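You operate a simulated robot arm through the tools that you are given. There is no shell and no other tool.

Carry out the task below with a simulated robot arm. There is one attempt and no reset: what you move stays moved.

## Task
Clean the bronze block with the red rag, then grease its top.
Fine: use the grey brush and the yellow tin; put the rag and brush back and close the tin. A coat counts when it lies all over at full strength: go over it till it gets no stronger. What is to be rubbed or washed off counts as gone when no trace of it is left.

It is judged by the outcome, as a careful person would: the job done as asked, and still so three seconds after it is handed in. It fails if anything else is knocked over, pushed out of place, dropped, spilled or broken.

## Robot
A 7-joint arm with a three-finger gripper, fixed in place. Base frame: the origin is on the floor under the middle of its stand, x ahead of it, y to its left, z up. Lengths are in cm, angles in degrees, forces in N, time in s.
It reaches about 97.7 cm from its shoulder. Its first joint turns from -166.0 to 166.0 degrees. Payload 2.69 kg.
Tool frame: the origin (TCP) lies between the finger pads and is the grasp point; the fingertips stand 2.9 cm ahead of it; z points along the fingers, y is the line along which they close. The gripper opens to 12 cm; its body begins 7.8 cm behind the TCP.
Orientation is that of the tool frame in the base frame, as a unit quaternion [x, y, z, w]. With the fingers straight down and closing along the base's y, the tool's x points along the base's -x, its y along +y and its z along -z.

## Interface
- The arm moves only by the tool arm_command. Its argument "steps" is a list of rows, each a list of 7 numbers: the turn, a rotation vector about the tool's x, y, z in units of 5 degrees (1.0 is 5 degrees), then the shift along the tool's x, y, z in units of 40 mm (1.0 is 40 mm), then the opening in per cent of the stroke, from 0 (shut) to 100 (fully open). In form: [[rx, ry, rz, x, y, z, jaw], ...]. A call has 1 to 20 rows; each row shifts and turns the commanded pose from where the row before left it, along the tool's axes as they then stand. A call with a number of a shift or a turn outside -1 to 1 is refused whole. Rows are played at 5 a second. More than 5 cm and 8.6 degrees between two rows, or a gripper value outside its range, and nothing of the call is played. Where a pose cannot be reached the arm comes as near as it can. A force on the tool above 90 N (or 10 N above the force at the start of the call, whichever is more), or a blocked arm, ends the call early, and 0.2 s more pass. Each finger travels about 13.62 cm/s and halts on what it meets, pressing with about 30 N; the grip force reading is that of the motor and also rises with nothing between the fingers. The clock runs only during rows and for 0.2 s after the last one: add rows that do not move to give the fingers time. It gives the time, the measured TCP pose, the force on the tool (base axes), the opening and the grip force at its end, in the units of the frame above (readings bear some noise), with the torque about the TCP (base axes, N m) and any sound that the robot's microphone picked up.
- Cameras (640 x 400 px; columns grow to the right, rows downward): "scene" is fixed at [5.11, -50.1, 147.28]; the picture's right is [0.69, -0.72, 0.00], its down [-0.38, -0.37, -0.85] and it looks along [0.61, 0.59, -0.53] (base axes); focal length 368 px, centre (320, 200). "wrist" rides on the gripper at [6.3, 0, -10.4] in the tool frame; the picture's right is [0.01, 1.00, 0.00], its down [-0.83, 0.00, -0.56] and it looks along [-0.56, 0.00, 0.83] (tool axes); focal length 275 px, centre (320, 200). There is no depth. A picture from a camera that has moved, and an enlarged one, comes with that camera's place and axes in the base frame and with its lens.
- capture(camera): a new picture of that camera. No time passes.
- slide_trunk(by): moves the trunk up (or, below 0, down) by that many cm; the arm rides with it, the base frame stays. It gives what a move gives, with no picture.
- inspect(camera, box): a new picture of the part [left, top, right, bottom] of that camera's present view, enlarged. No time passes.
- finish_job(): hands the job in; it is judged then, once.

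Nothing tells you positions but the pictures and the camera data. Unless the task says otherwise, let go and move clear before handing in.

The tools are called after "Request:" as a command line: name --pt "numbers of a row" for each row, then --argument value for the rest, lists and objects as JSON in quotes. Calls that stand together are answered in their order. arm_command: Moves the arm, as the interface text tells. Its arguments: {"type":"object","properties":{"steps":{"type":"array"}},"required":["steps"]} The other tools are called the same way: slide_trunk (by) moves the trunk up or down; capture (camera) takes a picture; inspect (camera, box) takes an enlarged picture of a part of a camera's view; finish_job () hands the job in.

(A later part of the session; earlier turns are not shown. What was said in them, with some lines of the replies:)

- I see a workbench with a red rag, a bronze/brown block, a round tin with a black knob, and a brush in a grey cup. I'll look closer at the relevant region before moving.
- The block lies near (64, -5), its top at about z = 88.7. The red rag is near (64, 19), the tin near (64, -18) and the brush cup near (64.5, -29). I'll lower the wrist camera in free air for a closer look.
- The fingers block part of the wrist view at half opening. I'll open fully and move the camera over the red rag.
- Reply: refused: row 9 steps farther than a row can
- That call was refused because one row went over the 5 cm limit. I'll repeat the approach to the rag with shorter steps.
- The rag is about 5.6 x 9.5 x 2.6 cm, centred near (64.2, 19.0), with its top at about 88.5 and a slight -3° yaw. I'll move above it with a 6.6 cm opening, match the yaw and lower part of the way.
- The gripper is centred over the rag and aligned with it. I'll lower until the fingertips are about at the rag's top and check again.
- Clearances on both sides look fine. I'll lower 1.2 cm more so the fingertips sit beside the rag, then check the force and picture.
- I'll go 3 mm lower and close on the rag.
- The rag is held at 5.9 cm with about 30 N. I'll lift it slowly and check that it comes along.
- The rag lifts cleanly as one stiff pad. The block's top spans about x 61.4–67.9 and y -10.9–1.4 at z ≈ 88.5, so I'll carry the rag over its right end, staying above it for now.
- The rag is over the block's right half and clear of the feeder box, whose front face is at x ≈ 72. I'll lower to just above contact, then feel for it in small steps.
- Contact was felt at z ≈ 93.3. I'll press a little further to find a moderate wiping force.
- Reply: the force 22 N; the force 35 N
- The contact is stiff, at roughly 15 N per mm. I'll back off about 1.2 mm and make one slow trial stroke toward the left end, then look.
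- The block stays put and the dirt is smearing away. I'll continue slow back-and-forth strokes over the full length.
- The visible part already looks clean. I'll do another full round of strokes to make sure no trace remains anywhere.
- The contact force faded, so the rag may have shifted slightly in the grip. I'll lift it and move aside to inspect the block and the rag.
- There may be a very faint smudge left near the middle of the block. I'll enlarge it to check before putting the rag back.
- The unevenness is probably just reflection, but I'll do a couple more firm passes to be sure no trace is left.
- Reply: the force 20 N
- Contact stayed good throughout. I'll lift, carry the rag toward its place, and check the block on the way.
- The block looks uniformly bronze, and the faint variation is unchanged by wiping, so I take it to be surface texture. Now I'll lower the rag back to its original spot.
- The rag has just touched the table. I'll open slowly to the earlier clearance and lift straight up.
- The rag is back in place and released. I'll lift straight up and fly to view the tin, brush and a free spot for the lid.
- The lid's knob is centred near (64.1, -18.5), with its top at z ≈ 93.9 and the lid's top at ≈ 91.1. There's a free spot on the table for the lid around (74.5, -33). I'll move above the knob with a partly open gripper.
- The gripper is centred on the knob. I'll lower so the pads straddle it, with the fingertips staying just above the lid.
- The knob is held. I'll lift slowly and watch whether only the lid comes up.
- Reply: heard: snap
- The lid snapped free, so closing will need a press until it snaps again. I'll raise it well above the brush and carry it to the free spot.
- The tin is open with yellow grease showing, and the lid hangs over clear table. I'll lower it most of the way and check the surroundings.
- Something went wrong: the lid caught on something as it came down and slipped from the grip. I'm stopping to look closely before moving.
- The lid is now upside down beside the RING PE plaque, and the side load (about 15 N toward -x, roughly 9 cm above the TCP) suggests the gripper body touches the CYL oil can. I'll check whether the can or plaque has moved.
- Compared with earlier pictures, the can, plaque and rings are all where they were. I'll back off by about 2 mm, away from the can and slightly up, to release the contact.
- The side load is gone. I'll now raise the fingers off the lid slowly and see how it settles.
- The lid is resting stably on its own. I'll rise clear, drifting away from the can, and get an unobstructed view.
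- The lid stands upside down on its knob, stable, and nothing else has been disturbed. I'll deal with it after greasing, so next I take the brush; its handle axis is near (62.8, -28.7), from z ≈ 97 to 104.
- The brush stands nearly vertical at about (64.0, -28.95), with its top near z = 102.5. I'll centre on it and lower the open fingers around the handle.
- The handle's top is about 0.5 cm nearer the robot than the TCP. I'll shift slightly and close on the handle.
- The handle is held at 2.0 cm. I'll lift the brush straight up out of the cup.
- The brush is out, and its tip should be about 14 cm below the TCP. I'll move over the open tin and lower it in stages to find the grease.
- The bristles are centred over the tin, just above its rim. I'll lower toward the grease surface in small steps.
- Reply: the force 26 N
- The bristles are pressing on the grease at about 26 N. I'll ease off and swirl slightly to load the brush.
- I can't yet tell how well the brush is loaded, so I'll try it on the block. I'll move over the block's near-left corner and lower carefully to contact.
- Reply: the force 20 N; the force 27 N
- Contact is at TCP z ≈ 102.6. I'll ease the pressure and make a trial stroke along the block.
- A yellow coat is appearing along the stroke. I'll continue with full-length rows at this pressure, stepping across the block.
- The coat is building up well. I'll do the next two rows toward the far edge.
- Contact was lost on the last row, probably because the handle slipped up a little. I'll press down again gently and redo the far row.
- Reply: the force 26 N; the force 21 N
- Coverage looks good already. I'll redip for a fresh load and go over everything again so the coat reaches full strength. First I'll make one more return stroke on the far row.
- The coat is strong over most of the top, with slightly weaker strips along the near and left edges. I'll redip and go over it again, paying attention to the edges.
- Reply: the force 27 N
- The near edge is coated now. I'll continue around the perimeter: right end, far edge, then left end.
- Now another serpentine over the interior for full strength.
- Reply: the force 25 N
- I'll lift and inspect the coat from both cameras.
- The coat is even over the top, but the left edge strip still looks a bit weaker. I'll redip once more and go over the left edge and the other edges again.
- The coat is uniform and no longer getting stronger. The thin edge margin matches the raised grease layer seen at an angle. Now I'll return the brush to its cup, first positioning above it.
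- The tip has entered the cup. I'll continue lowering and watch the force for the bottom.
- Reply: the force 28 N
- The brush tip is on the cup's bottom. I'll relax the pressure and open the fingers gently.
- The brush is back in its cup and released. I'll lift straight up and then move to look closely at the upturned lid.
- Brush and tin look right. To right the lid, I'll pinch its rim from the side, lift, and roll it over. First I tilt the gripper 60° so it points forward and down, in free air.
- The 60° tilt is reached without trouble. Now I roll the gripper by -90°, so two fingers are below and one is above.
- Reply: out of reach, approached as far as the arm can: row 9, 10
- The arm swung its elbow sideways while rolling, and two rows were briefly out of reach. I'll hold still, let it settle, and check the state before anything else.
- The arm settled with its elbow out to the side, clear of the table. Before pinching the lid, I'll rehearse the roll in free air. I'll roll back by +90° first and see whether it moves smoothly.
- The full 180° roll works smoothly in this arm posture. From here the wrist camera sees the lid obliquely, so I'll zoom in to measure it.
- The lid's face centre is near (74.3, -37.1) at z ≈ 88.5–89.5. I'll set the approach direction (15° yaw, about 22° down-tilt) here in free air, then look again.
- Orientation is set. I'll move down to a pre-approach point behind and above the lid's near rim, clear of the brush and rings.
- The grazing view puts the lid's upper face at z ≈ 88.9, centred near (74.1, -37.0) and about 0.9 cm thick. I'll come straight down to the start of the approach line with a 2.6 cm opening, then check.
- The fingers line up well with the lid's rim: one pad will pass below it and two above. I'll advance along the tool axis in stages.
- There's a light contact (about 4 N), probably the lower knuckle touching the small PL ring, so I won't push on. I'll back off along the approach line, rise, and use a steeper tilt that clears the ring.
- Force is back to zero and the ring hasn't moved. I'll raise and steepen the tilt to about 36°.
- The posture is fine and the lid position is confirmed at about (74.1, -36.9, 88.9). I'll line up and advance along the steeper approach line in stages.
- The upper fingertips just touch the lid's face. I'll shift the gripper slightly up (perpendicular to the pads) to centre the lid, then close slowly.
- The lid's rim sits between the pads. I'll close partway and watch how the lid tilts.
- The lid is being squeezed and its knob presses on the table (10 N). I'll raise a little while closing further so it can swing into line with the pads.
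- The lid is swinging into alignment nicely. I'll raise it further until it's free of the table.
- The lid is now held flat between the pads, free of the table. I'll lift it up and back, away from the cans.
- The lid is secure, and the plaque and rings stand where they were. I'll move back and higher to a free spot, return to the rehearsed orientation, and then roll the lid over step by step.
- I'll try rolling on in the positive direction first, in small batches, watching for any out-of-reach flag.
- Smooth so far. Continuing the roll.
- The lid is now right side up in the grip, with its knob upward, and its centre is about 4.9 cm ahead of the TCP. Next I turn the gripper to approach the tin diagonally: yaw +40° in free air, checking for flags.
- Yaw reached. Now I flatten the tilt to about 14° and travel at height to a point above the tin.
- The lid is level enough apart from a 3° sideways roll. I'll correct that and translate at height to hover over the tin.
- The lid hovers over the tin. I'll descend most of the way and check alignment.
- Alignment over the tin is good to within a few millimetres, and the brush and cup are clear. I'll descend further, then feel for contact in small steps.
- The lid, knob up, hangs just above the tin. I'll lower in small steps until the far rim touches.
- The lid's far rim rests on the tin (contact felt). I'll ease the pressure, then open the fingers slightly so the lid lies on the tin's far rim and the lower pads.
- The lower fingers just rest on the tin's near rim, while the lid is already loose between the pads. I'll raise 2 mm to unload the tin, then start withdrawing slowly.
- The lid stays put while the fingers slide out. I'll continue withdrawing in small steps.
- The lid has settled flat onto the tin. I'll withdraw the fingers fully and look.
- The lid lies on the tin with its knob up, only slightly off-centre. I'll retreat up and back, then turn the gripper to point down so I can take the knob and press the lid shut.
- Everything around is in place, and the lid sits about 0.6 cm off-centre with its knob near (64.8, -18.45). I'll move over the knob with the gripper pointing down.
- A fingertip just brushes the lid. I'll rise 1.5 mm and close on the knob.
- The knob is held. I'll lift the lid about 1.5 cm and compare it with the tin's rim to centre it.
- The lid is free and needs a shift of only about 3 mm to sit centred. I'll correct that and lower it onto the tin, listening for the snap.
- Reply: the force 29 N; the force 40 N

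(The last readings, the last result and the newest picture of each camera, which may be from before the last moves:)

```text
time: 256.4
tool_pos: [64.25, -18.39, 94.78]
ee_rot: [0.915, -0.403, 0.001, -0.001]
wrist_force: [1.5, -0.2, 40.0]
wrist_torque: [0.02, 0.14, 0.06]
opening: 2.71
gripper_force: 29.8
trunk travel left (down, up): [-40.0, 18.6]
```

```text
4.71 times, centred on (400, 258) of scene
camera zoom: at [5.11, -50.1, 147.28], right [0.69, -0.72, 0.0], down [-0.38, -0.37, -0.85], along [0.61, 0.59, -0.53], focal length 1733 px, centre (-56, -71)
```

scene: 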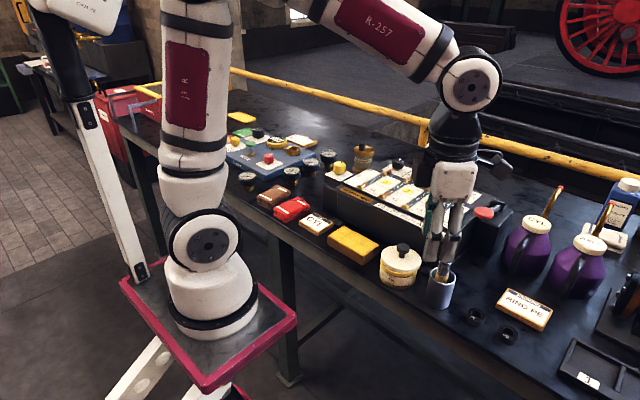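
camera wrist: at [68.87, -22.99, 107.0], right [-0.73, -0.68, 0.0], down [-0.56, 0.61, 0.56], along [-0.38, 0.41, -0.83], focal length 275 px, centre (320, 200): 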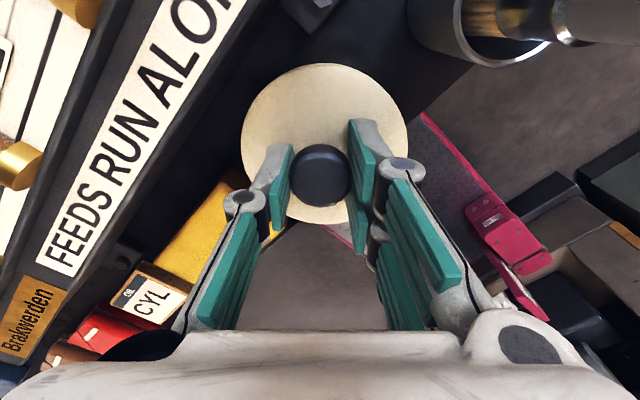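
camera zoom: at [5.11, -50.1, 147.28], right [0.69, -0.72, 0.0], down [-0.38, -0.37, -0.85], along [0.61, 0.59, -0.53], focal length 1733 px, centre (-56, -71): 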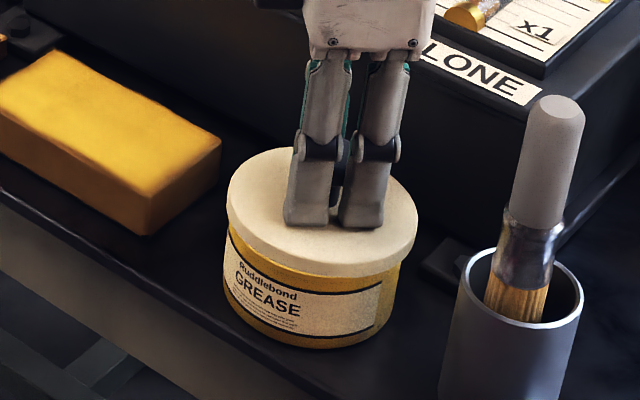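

The lid rests on the rim but hasn't snapped, so it's probably a couple of millimetres off. I'll ease off, nudge it slightly toward the tin's centre, and press again.

Request:
arm_command --pt "0 0 0 0 0 -0.09 10" --pt "0 0 0 0 0 0 10"

Request:
arm_command --pt "0 0 0 0.02 0.052 0 10" --pt "0 0 0 0 0 0.04 10" --pt "0 0 0 0 0 0.03 10" --pt "0 0 0 0 0 0 10"

Request:
inspect --camera "scene" --box '[365, 215, 435, 300]'

Request:
inspect --camera "wrist" --box '[220, 50, 430, 240]'

```text
time: 257.0
tool_pos: [64.27, -18.27, 94.88]
ee_rot: [0.915, -0.404, -0.002, 0.0]
wrist_force: [0.0, 0.3, -1.1]
wrist_torque: [0.02, 0.0, 0.01]
opening: 2.7
gripper_force: 30.2
trunk travel left (down, up): [-40.0, 18.6]
```

```text
time: 258.0
tool_pos: [64.23, -18.61, 94.6]
ee_rot: [0.915, -0.404, 0.002, 0.0]
wrist_force: [0.1, 0.9, 21.5]
wrist_torque: [0.87, 0.65, -0.02]
opening: 2.73
gripper_force: 30.0
trunk travel left (down, up): [-40.0, 18.6]
```

```text
4.71 times, centred on (400, 258) of scene
camera zoom: at [5.11, -50.1, 147.28], right [0.69, -0.72, 0.0], down [-0.38, -0.37, -0.85], along [0.61, 0.59, -0.53], focal length 1733 px, centre (-56, -71)
```

zoom: 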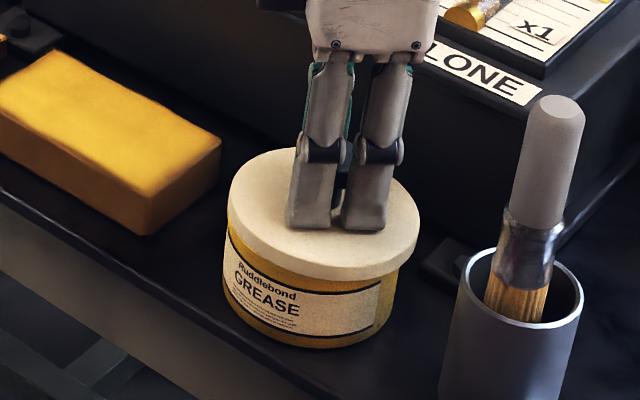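

```text
2.11 times, centred on (325, 145) of wrist
camera zoom: at [68.44, -23.12, 105.19], right [-0.73, -0.68, 0.0], down [-0.56, 0.61, 0.56], along [-0.38, 0.41, -0.83], focal length 580 px, centre (310, 316)
```

zoom: 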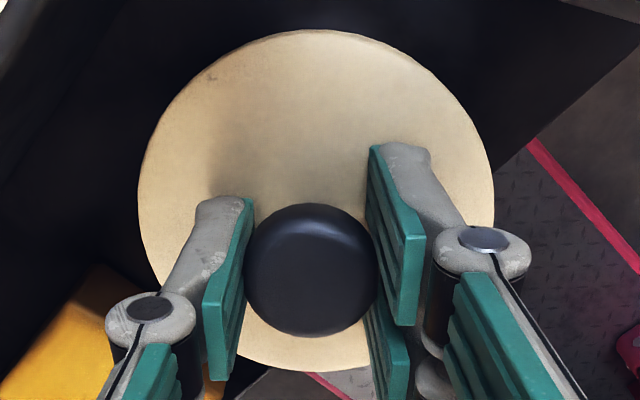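

Request:
arm_command --pt "0 0 0 0 0 0.03 10" --pt "0 0 0 0 0 0 10"

Request:
arm_command --pt "0 0 0 0 0 0.03 10" --pt "0 0 0 0 0 0 10"

Request:
inspect --camera "scene" --box '[365, 215, 435, 300]'

```text
time: 258.6
tool_pos: [64.2, -18.53, 94.74]
ee_rot: [0.915, -0.403, 0.001, 0.0]
wrist_force: [-0.3, -1.0, 38.9]
wrist_torque: [0.43, 0.51, -0.07]
opening: 2.71
gripper_force: 29.7
trunk travel left (down, up): [-40.0, 18.6]
```

```text
time: 259.2
tool_pos: [64.21, -18.56, 94.62]
ee_rot: [0.915, -0.403, 0.002, 0.0]
wrist_force: [0.1, -4.9, 58.3]
wrist_torque: [0.08, 0.45, 0.07]
opening: 2.71
gripper_force: 30.4
trunk travel left (down, up): [-40.0, 18.6]
```

```text
4.71 times, centred on (400, 258) of scene
camera zoom: at [5.11, -50.1, 147.28], right [0.69, -0.72, 0.0], down [-0.38, -0.37, -0.85], along [0.61, 0.59, -0.53], focal length 1733 px, centre (-56, -71)
```

zoom: 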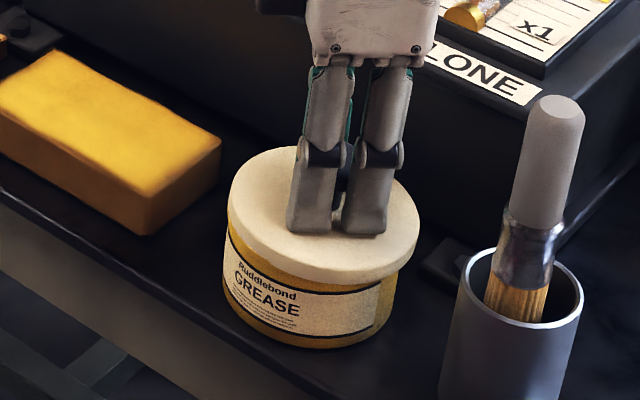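

Request:
inspect --camera "scene" --box '[360, 210, 520, 310]'

```text
4.00 times, centred on (440, 260) of scene
camera zoom: at [5.11, -50.1, 147.28], right [0.69, -0.72, 0.0], down [-0.38, -0.37, -0.85], along [0.61, 0.59, -0.53], focal length 1473 px, centre (-160, -40)
```

zoom: 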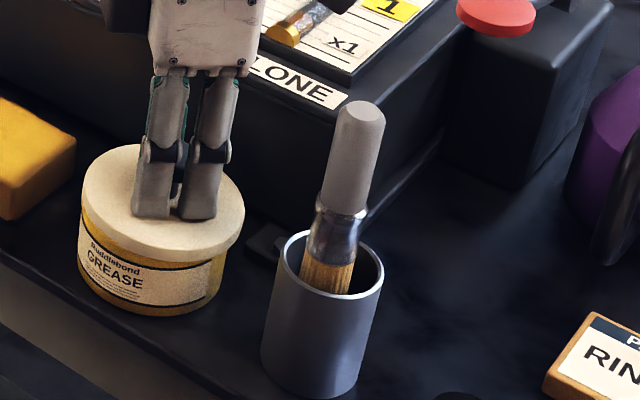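

Still no snap; against the original picture the lid is about 2 mm to the right. I'll lift off, shift that much, and press again.

Request:
arm_command --pt "0 0 0 0 0 -0.12 10" --pt "0 0 0 -0.055 0 0 10" --pt "0 0 0 0 0 0 10" --pt "0 0 0 0 0 0.06 10" --pt "0 0 0 0 0 0.04 10" --pt "0 0 0 0 0 0 10"

Request:
arm_command --pt "0 0 0 0 0 0.03 10" --pt "0 0 0 0 0 0 10"

Request:
inspect --camera "scene" --box '[360, 210, 520, 310]'

```text
time: 260.6
tool_pos: [64.03, -18.38, 94.63]
ee_rot: [0.915, -0.404, 0.001, -0.001]
wrist_force: [0.2, 1.5, 14.8]
wrist_torque: [-0.44, -0.28, 0.02]
opening: 2.68
gripper_force: 30.1
trunk travel left (down, up): [-40.0, 18.6]
```

```text
time: 261.2
tool_pos: [63.95, -18.38, 94.5]
ee_rot: [0.915, -0.403, -0.001, 0.001]
wrist_force: [-10.2, 2.4, 24.3]
wrist_torque: [-0.25, -0.18, -0.05]
opening: 2.7
gripper_force: 29.9
trunk travel left (down, up): [-40.0, 18.6]
heard: snap
```

```text
4.00 times, centred on (440, 260) of scene
camera zoom: at [5.11, -50.1, 147.28], right [0.69, -0.72, 0.0], down [-0.38, -0.37, -0.85], along [0.61, 0.59, -0.53], focal length 1473 px, centre (-160, -40)
```

zoom: 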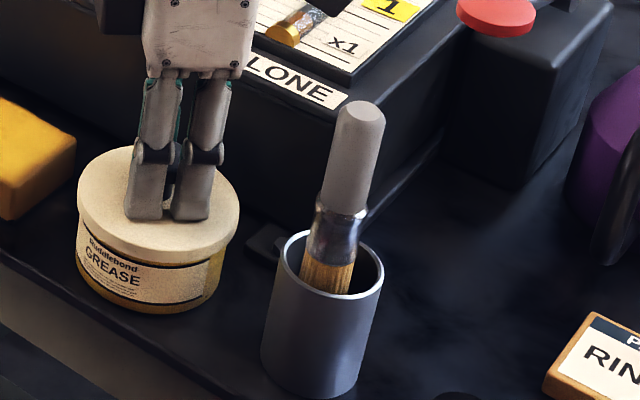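

Snap heard: the lid is closed. I'll relax the force and open the fingers gently.

Request:
arm_command --pt "0 0 0 0 0 -0.04 10" --pt "0 0 0 0 0 0 10"

Request:
arm_command --pt "0 0 0 0 0 0 24" --pt "0 0 0 0 0 0 28" --pt "0 0 0 0 0 0 36" --pt "0 0 0 0 0 0 46" --pt "0 0 0 0 0 0 46"

Request:
inspect --camera "scene" --box '[360, 210, 520, 310]'

```text
time: 261.8
tool_pos: [64.12, -18.39, 94.51]
ee_rot: [0.915, -0.403, -0.001, 0.0]
wrist_force: [-1.2, 0.7, -0.8]
wrist_torque: [0.01, 0.03, 0.01]
opening: 2.7
gripper_force: 29.8
trunk travel left (down, up): [-40.0, 18.6]
heard: snap
```

```text
time: 263.0
tool_pos: [64.05, -18.51, 94.58]
ee_rot: [0.915, -0.403, -0.001, 0.0]
wrist_force: [0.1, 0.1, -0.1]
wrist_torque: [-0.01, 0.01, -0.02]
opening: 5.53
gripper_force: 0.0
trunk travel left (down, up): [-40.0, 18.6]
heard: snap
```

```text
4.00 times, centred on (440, 260) of scene
camera zoom: at [5.11, -50.1, 147.28], right [0.69, -0.72, 0.0], down [-0.38, -0.37, -0.85], along [0.61, 0.59, -0.53], focal length 1473 px, centre (-160, -40)
```

zoom: 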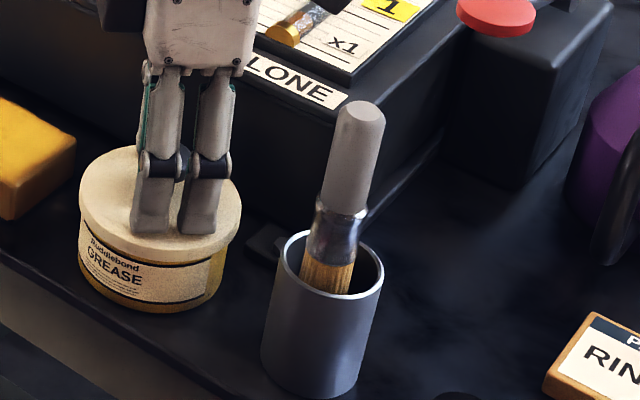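

The lid now looks as it did at the start, but several snaps were heard, so I want to be sure it's latched. I'll rise, close the fingers, and press gently on top of the knob.

Request:
arm_command --pt "0 0 0 0 0 -0.3 46" --pt "0 0 0 0 0 -0.6 46" --pt "0 0 0 0 0 -0.6 46" --pt "0 0 0 0 0 0 20" --pt "0 0 0 0 0 0 2" --pt "0 0 0 0 0 0 2" --pt "0 0 0 0 0 0 2"

Request:
capture --camera "wrist"

Request:
inspect --camera "scene" --box '[360, 210, 520, 310]'

```text
time: 264.6
tool_pos: [64.03, -18.48, 100.69]
ee_rot: [0.915, -0.404, 0.0, 0.001]
wrist_force: [0.0, -0.5, 0.2]
wrist_torque: [0.03, 0.01, 0.03]
opening: 0.26
gripper_force: 0.1
trunk travel left (down, up): [-40.0, 18.6]
```

```text
taken
camera wrist: at [68.35, -22.95, 110.98], right [-0.73, -0.68, 0.0], down [-0.56, 0.61, 0.56], along [-0.38, 0.41, -0.83], focal length 275 px, centre (320, 200)
```

wrist: 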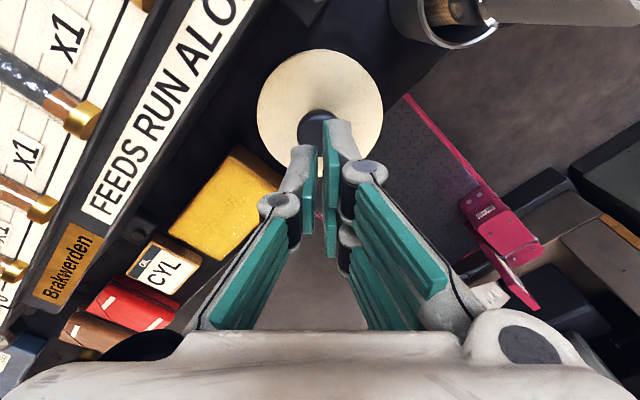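

```text
4.00 times, centred on (440, 260) of scene
camera zoom: at [5.11, -50.1, 147.28], right [0.69, -0.72, 0.0], down [-0.38, -0.37, -0.85], along [0.61, 0.59, -0.53], focal length 1473 px, centre (-160, -40)
```

zoom: 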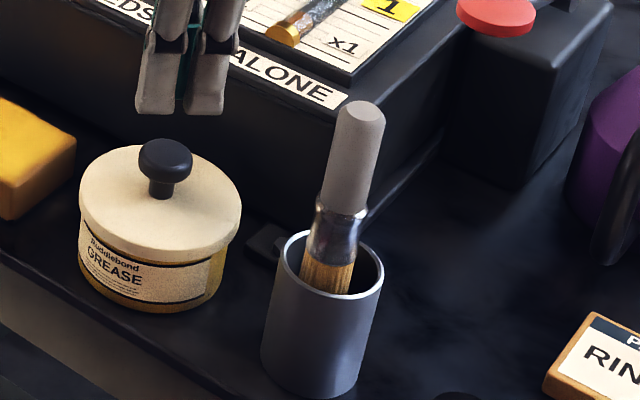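

Request:
arm_command --pt "0 0 0 0 0 0.5 2" --pt "0 0 0 0 0 0.4 2" --pt "0 0 0 0 0 0 2"

Request:
arm_command --pt "0 0 0 0 0 0.05 2" --pt "0 0 0 0 0 0 2"

Request:
arm_command --pt "0 0 0 0 0 0.04 2" --pt "0 0 0 0 0 0 2"

```text
time: 265.4
tool_pos: [64.14, -18.39, 97.07]
ee_rot: [0.915, -0.404, 0.001, 0.0]
wrist_force: [-1.0, 1.4, 8.3]
wrist_torque: [-0.03, 0.04, 0.03]
opening: 0.6
gripper_force: 29.1
trunk travel left (down, up): [-40.0, 18.6]
```

```text
time: 266.0
tool_pos: [64.18, -18.42, 97.0]
ee_rot: [0.915, -0.403, 0.002, 0.0]
wrist_force: [-3.0, 5.1, 46.5]
wrist_torque: [0.15, 0.16, -0.03]
opening: 0.58
gripper_force: 28.0
trunk travel left (down, up): [-40.0, 18.6]
```

```text
time: 266.6
tool_pos: [64.0, -18.49, 96.99]
ee_rot: [0.915, -0.404, 0.003, 0.0]
wrist_force: [-1.9, 9.7, 88.9]
wrist_torque: [0.31, 0.25, -0.09]
opening: 0.61
gripper_force: 28.2
trunk travel left (down, up): [-40.0, 18.6]
```

No snap at nearly 90 N, so the lid is already firmly seated. I'll back off and compare closely with the starting picture.

Request:
arm_command --pt "0 0 0 0 0 -0.1 2" --pt "0 0 0 0 0 -0.4 2" --pt "0 0 0 0 0 -0.7 2" --pt "0 0 0 0 0 -0.7 10" --pt "0 0 0 0 0 -0.7 30" --pt "0 0 0 0 0 0 46"

Request:
inspect --camera "scene" --box '[370, 230, 470, 320]'

Request:
inspect --camera "scene" --box '[360, 210, 520, 310]'

Request:
capture --camera "wrist"

```text
time: 268.0
tool_pos: [64.06, -18.38, 106.99]
ee_rot: [0.915, -0.404, -0.001, -0.001]
wrist_force: [-0.1, 0.3, -0.9]
wrist_torque: [0.02, 0.0, 0.02]
opening: 5.54
gripper_force: 0.0
trunk travel left (down, up): [-40.0, 18.6]
```

```text
4.44 times, centred on (420, 275) of scene
camera zoom: at [5.11, -50.1, 147.28], right [0.69, -0.72, 0.0], down [-0.38, -0.37, -0.85], along [0.61, 0.59, -0.53], focal length 1637 px, centre (-124, -133)
```

zoom: 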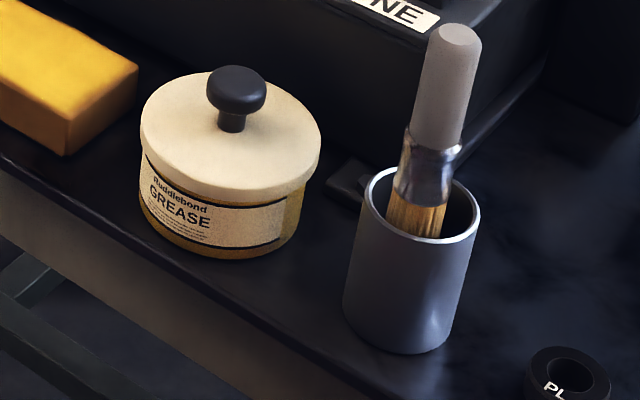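

```text
4.00 times, centred on (440, 260) of scene
camera zoom: at [5.11, -50.1, 147.28], right [0.69, -0.72, 0.0], down [-0.38, -0.37, -0.85], along [0.61, 0.59, -0.53], focal length 1473 px, centre (-160, -40)
```

zoom: 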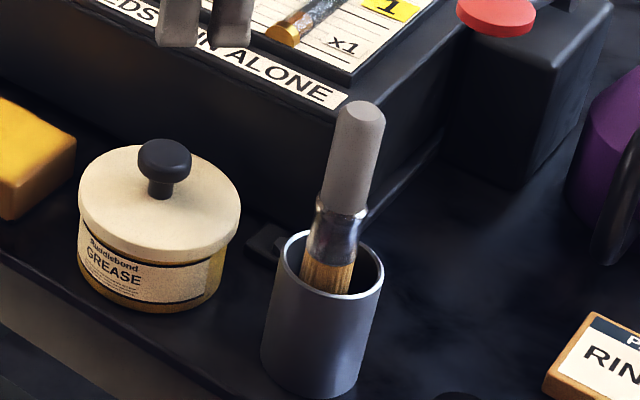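

```text
taken
camera wrist: at [68.28, -22.96, 117.45], right [-0.74, -0.68, 0.0], down [-0.56, 0.61, 0.56], along [-0.38, 0.41, -0.83], focal length 275 px, centre (320, 200)
```

wrist: 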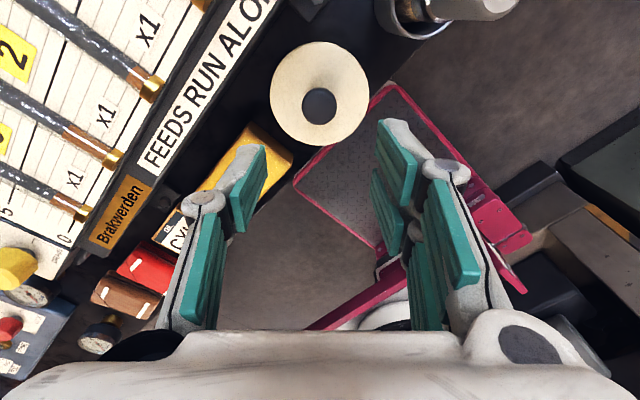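

Request:
inspect --camera "scene" --box '[372, 240, 428, 285]'

Request:
inspect --camera "scene" --box '[240, 160, 400, 260]'

```text
8.89 times, centred on (400, 262) of scene
camera zoom: at [5.11, -50.1, 147.28], right [0.69, -0.72, 0.0], down [-0.38, -0.37, -0.85], along [0.61, 0.59, -0.53], focal length 3274 px, centre (-391, -356)
```

zoom: 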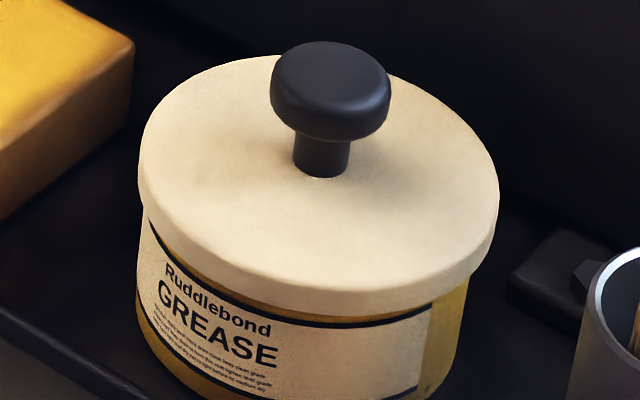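

```text
4.00 times, centred on (320, 210) of scene
camera zoom: at [5.11, -50.1, 147.28], right [0.69, -0.72, 0.0], down [-0.38, -0.37, -0.85], along [0.61, 0.59, -0.53], focal length 1473 px, centre (320, 160)
```

zoom: 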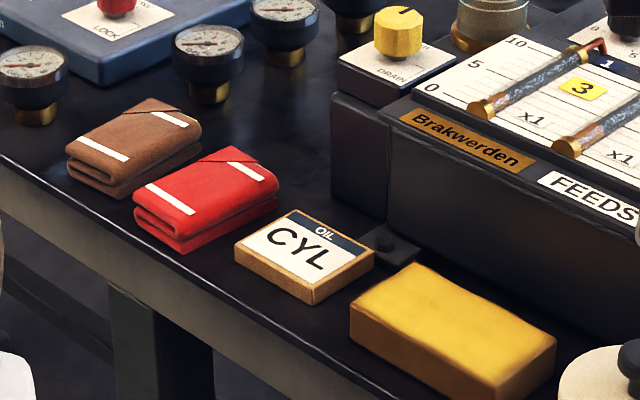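

The tin, lid, rag, CYL plaque and block all match the starting picture, with the lid seated at its original height. I'll take one more look at the grease coat from the opposite side to confirm the edges.

Request:
arm_command --pt "0 0 0 0 0 -0.6 46" --pt "0 0 0 -0.62 -0.113 -0.4 46" --pt "0 0 0 -0.62 -0.113 -0.4 46" --pt "0 0 0 -0.62 -0.113 -0.2 46" --pt "0 0 0 0 0 0 46"

Request:
capture --camera "wrist"

Request:
inspect --camera "wrist" --box '[170, 40, 330, 150]'

Request:
capture --camera "scene"

```text
time: 269.2
tool_pos: [59.99, -12.03, 113.38]
ee_rot: [0.915, -0.403, 0.0, -0.001]
wrist_force: [0.1, 0.0, 0.4]
wrist_torque: [0.03, -0.01, -0.02]
opening: 5.5
gripper_force: 0.0
trunk travel left (down, up): [-40.0, 18.6]
```

```text
taken
camera wrist: at [64.26, -16.52, 123.82], right [-0.73, -0.68, 0.0], down [-0.56, 0.61, 0.56], along [-0.38, 0.41, -0.83], focal length 275 px, centre (320, 200)
```

wrist: 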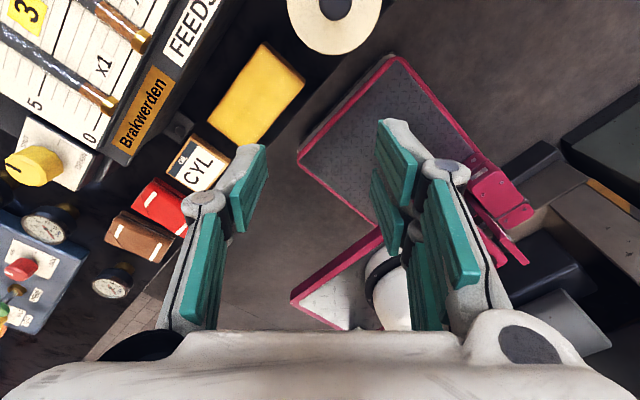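

```text
3.64 times, centred on (250, 95) of wrist
camera zoom: at [64.26, -16.52, 123.82], right [-0.73, -0.68, 0.0], down [-0.56, 0.61, 0.56], along [-0.38, 0.41, -0.83], focal length 1001 px, centre (574, 582)
```

zoom: 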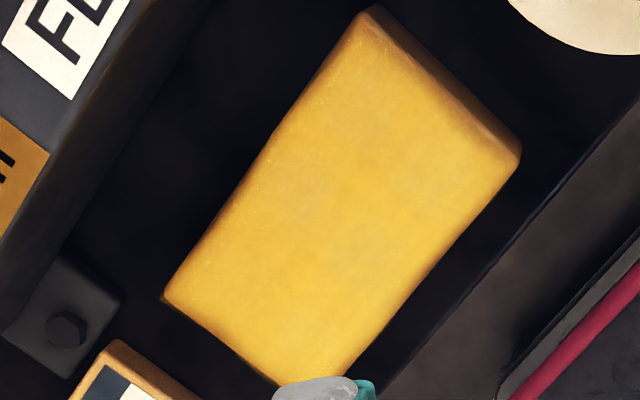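

```text
taken
```

scene: 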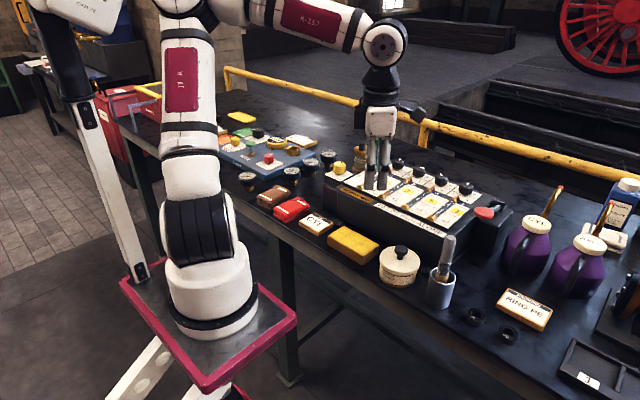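

Request:
inspect --camera "wrist" --box '[210, 40, 310, 110]'

Request:
inspect --camera "scene" --box '[325, 220, 385, 266]'

```text
5.71 times, centred on (260, 75) of wrist
camera zoom: at [64.26, -16.52, 123.82], right [-0.73, -0.68, 0.0], down [-0.56, 0.61, 0.56], along [-0.38, 0.41, -0.83], focal length 1573 px, centre (663, 914)
```

zoom: 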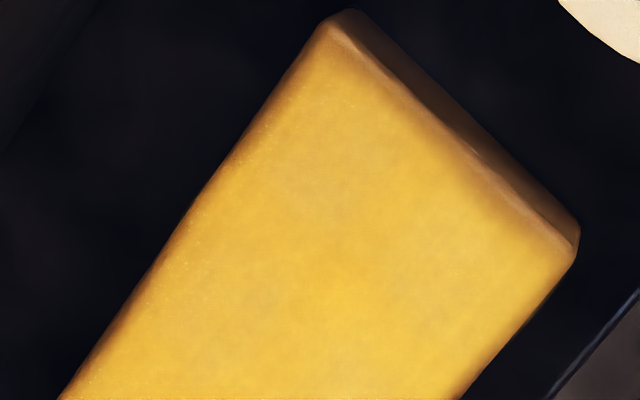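

```text
8.70 times, centred on (355, 243) of scene
camera zoom: at [5.11, -50.1, 147.28], right [0.69, -0.72, 0.0], down [-0.38, -0.37, -0.85], along [0.61, 0.59, -0.53], focal length 3203 px, centre (16, -174)
```

zoom: 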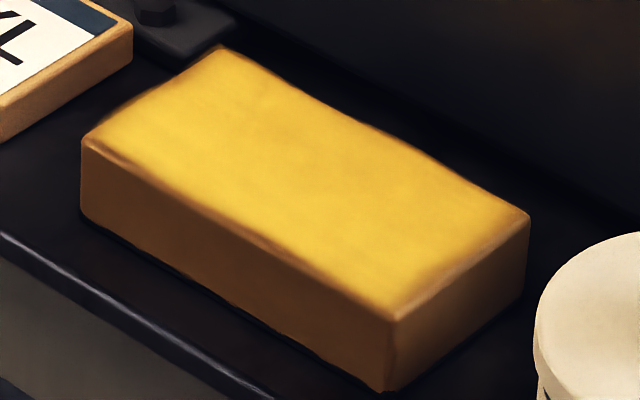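

The coat looks even, but the left and far edge strips are slightly fainter. I'll take a closer view of those edges from the far side before deciding.

Request:
arm_command --pt "0 0 0 0.81 -0.477 0 46" --pt "0 0 0 0.81 -0.477 0 46" --pt "0 0 0 0.8 -0.476 0 46" --pt "0 0 0 0 0 0.7 46" --pt "0 0 0 0 0 0.7 46" --pt "0 0 0 0 0 0 46"

Request:
capture --camera "wrist"

Request:
inspect --camera "wrist" --box '[220, 60, 420, 240]'

```text
time: 270.6
tool_pos: [71.02, -15.27, 107.79]
ee_rot: [0.915, -0.404, 0.0, 0.001]
wrist_force: [0.2, -0.3, -0.4]
wrist_torque: [0.02, -0.01, 0.01]
opening: 5.5
gripper_force: 0.0
trunk travel left (down, up): [-40.0, 18.6]
```

```text
taken
camera wrist: at [75.1, -19.85, 118.08], right [-0.74, -0.68, 0.0], down [-0.56, 0.61, 0.56], along [-0.38, 0.41, -0.83], focal length 275 px, centre (320, 200)
```

wrist: 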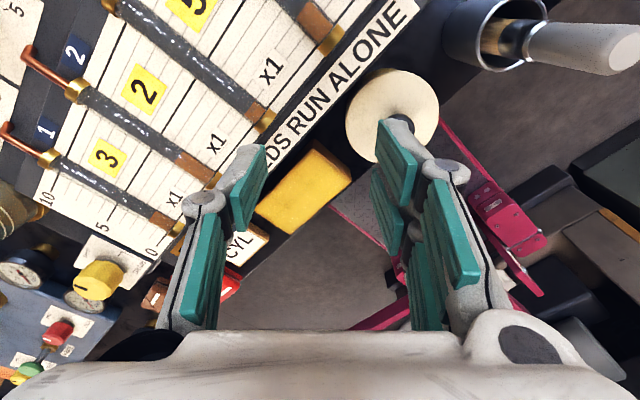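

```text
2.22 times, centred on (320, 150) of wrist
camera zoom: at [75.1, -19.85, 118.08], right [-0.74, -0.68, 0.0], down [-0.56, 0.61, 0.56], along [-0.38, 0.41, -0.83], focal length 612 px, centre (320, 311)
```

zoom: 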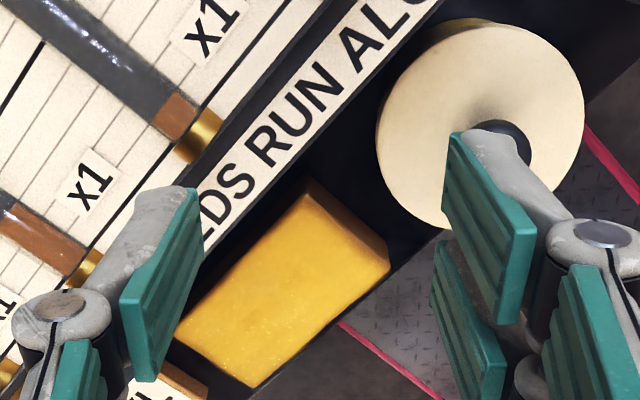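

Request:
inspect --camera "wrist" --box '[270, 130, 360, 200]'

Request:
inspect --camera "wrist" --box '[240, 130, 360, 240]'

```text
5.71 times, centred on (315, 165) of wrist
camera zoom: at [75.1, -19.85, 118.08], right [-0.74, -0.68, 0.0], down [-0.56, 0.61, 0.56], along [-0.38, 0.41, -0.83], focal length 1573 px, centre (349, 400)
```

zoom: 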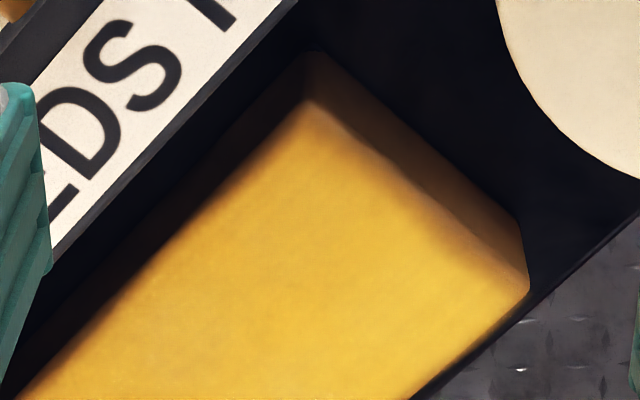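

```text
3.64 times, centred on (300, 185) of wrist
camera zoom: at [75.1, -19.85, 118.08], right [-0.74, -0.68, 0.0], down [-0.56, 0.61, 0.56], along [-0.38, 0.41, -0.83], focal length 1001 px, centre (393, 254)
```

zoom: 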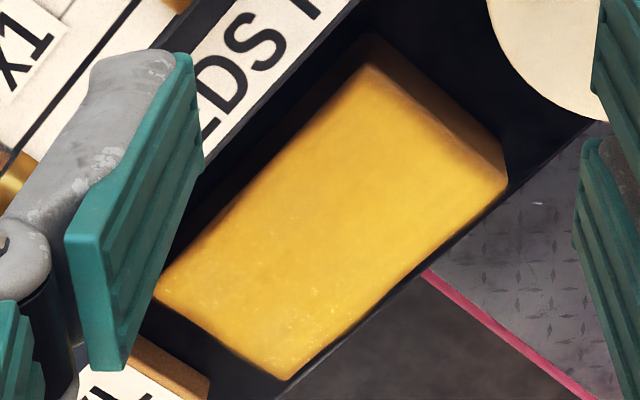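

From several viewpoints the coat reaches all edges; only the narrow bevel fades, and earlier extra passes didn't change it, so it's at full strength. I'll rise well clear and take a last look over the whole bench.

Request:
arm_command --pt "0 0 0 0 0 -0.8 46" --pt "0 0 0 0 0 -0.8 46" --pt "0 0 0 -0.3 0.7 -0.6 46" --pt "0 0 0 -0.3 0.7 -0.3 46" --pt "0 0 0 -0.3 0.7 0 46" --pt "0 0 0 0 0 0 46" --pt "0 0 0 0 0 0 46"

Request:
capture --camera "scene"

Request:
inspect --camera "scene" --box '[240, 160, 560, 360]'

Request:
inspect --camera "scene" --box '[440, 170, 640, 400]'

```text
time: 272.2
tool_pos: [62.26, -18.36, 117.93]
ee_rot: [0.915, -0.404, 0.0, 0.0]
wrist_force: [-0.9, -0.6, 0.4]
wrist_torque: [-0.02, 0.0, 0.0]
opening: 5.51
gripper_force: 0.1
trunk travel left (down, up): [-40.0, 18.6]
```

```text
taken
```

scene: 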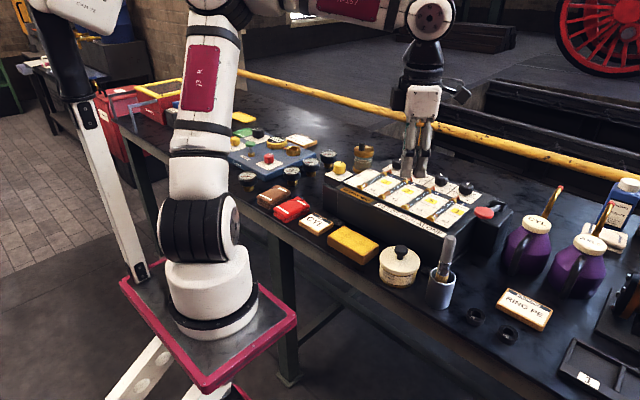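

```text
2.00 times, centred on (400, 260) of scene
camera zoom: at [5.11, -50.1, 147.28], right [0.69, -0.72, 0.0], down [-0.38, -0.37, -0.85], along [0.61, 0.59, -0.53], focal length 737 px, centre (160, 80)
```

zoom: 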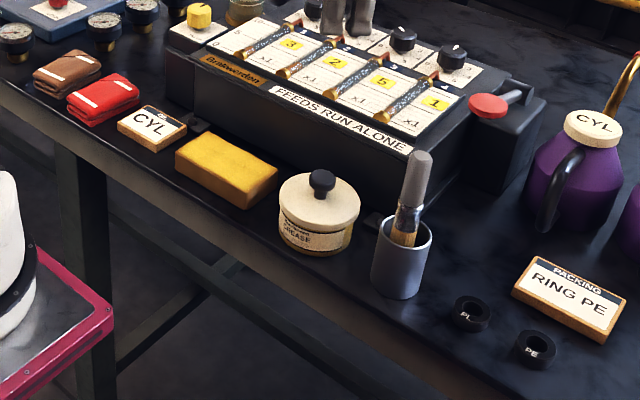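

```text
1.74 times, centred on (540, 285) of scene
camera zoom: at [5.11, -50.1, 147.28], right [0.69, -0.72, 0.0], down [-0.38, -0.37, -0.85], along [0.61, 0.59, -0.53], focal length 641 px, centre (-63, 52)
```

zoom: 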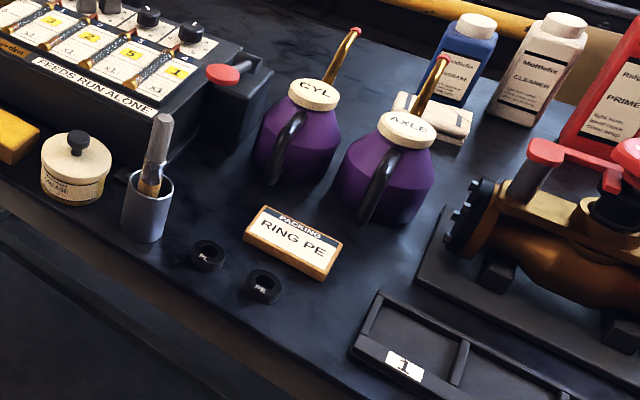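

The block is clean and evenly greased, the red rag and the brush are back where they were, and the tin is closed. Everything else on the bench matches the starting picture and the gripper is empty and clear, so I hand the job in.

Request:
finish_job

```text
The job is handed in.
```

The job is handed in: the bronze block is wiped clean and its top is greased. The rag and brush are back in place, and the tin is closed.

- **Block:** no soot is visible on the top from either camera. The grease coat looks even from several angles. The narrow edges along the left and far sides look slightly fainter, and extra passes there did not change them.
- **Lid:** while I was setting it aside, the gripper body pressed against the CYL oil can. The lid slipped out of the grip and landed upside down on its knob. I picked it up by the rim, turned it over and pressed it back on the tin. It snapped shut, and pressing on the knob with nearly 90 N produced no further snap.
- **Tin:** it may have shifted by about 2–3 mm while I was closing the lid.
- **Contacts:** besides the CYL can, a finger lightly touched something near the small PL ring, probably the ring itself. In the last pictures, the can, the ring and everything else on the bench look where they were at the start.
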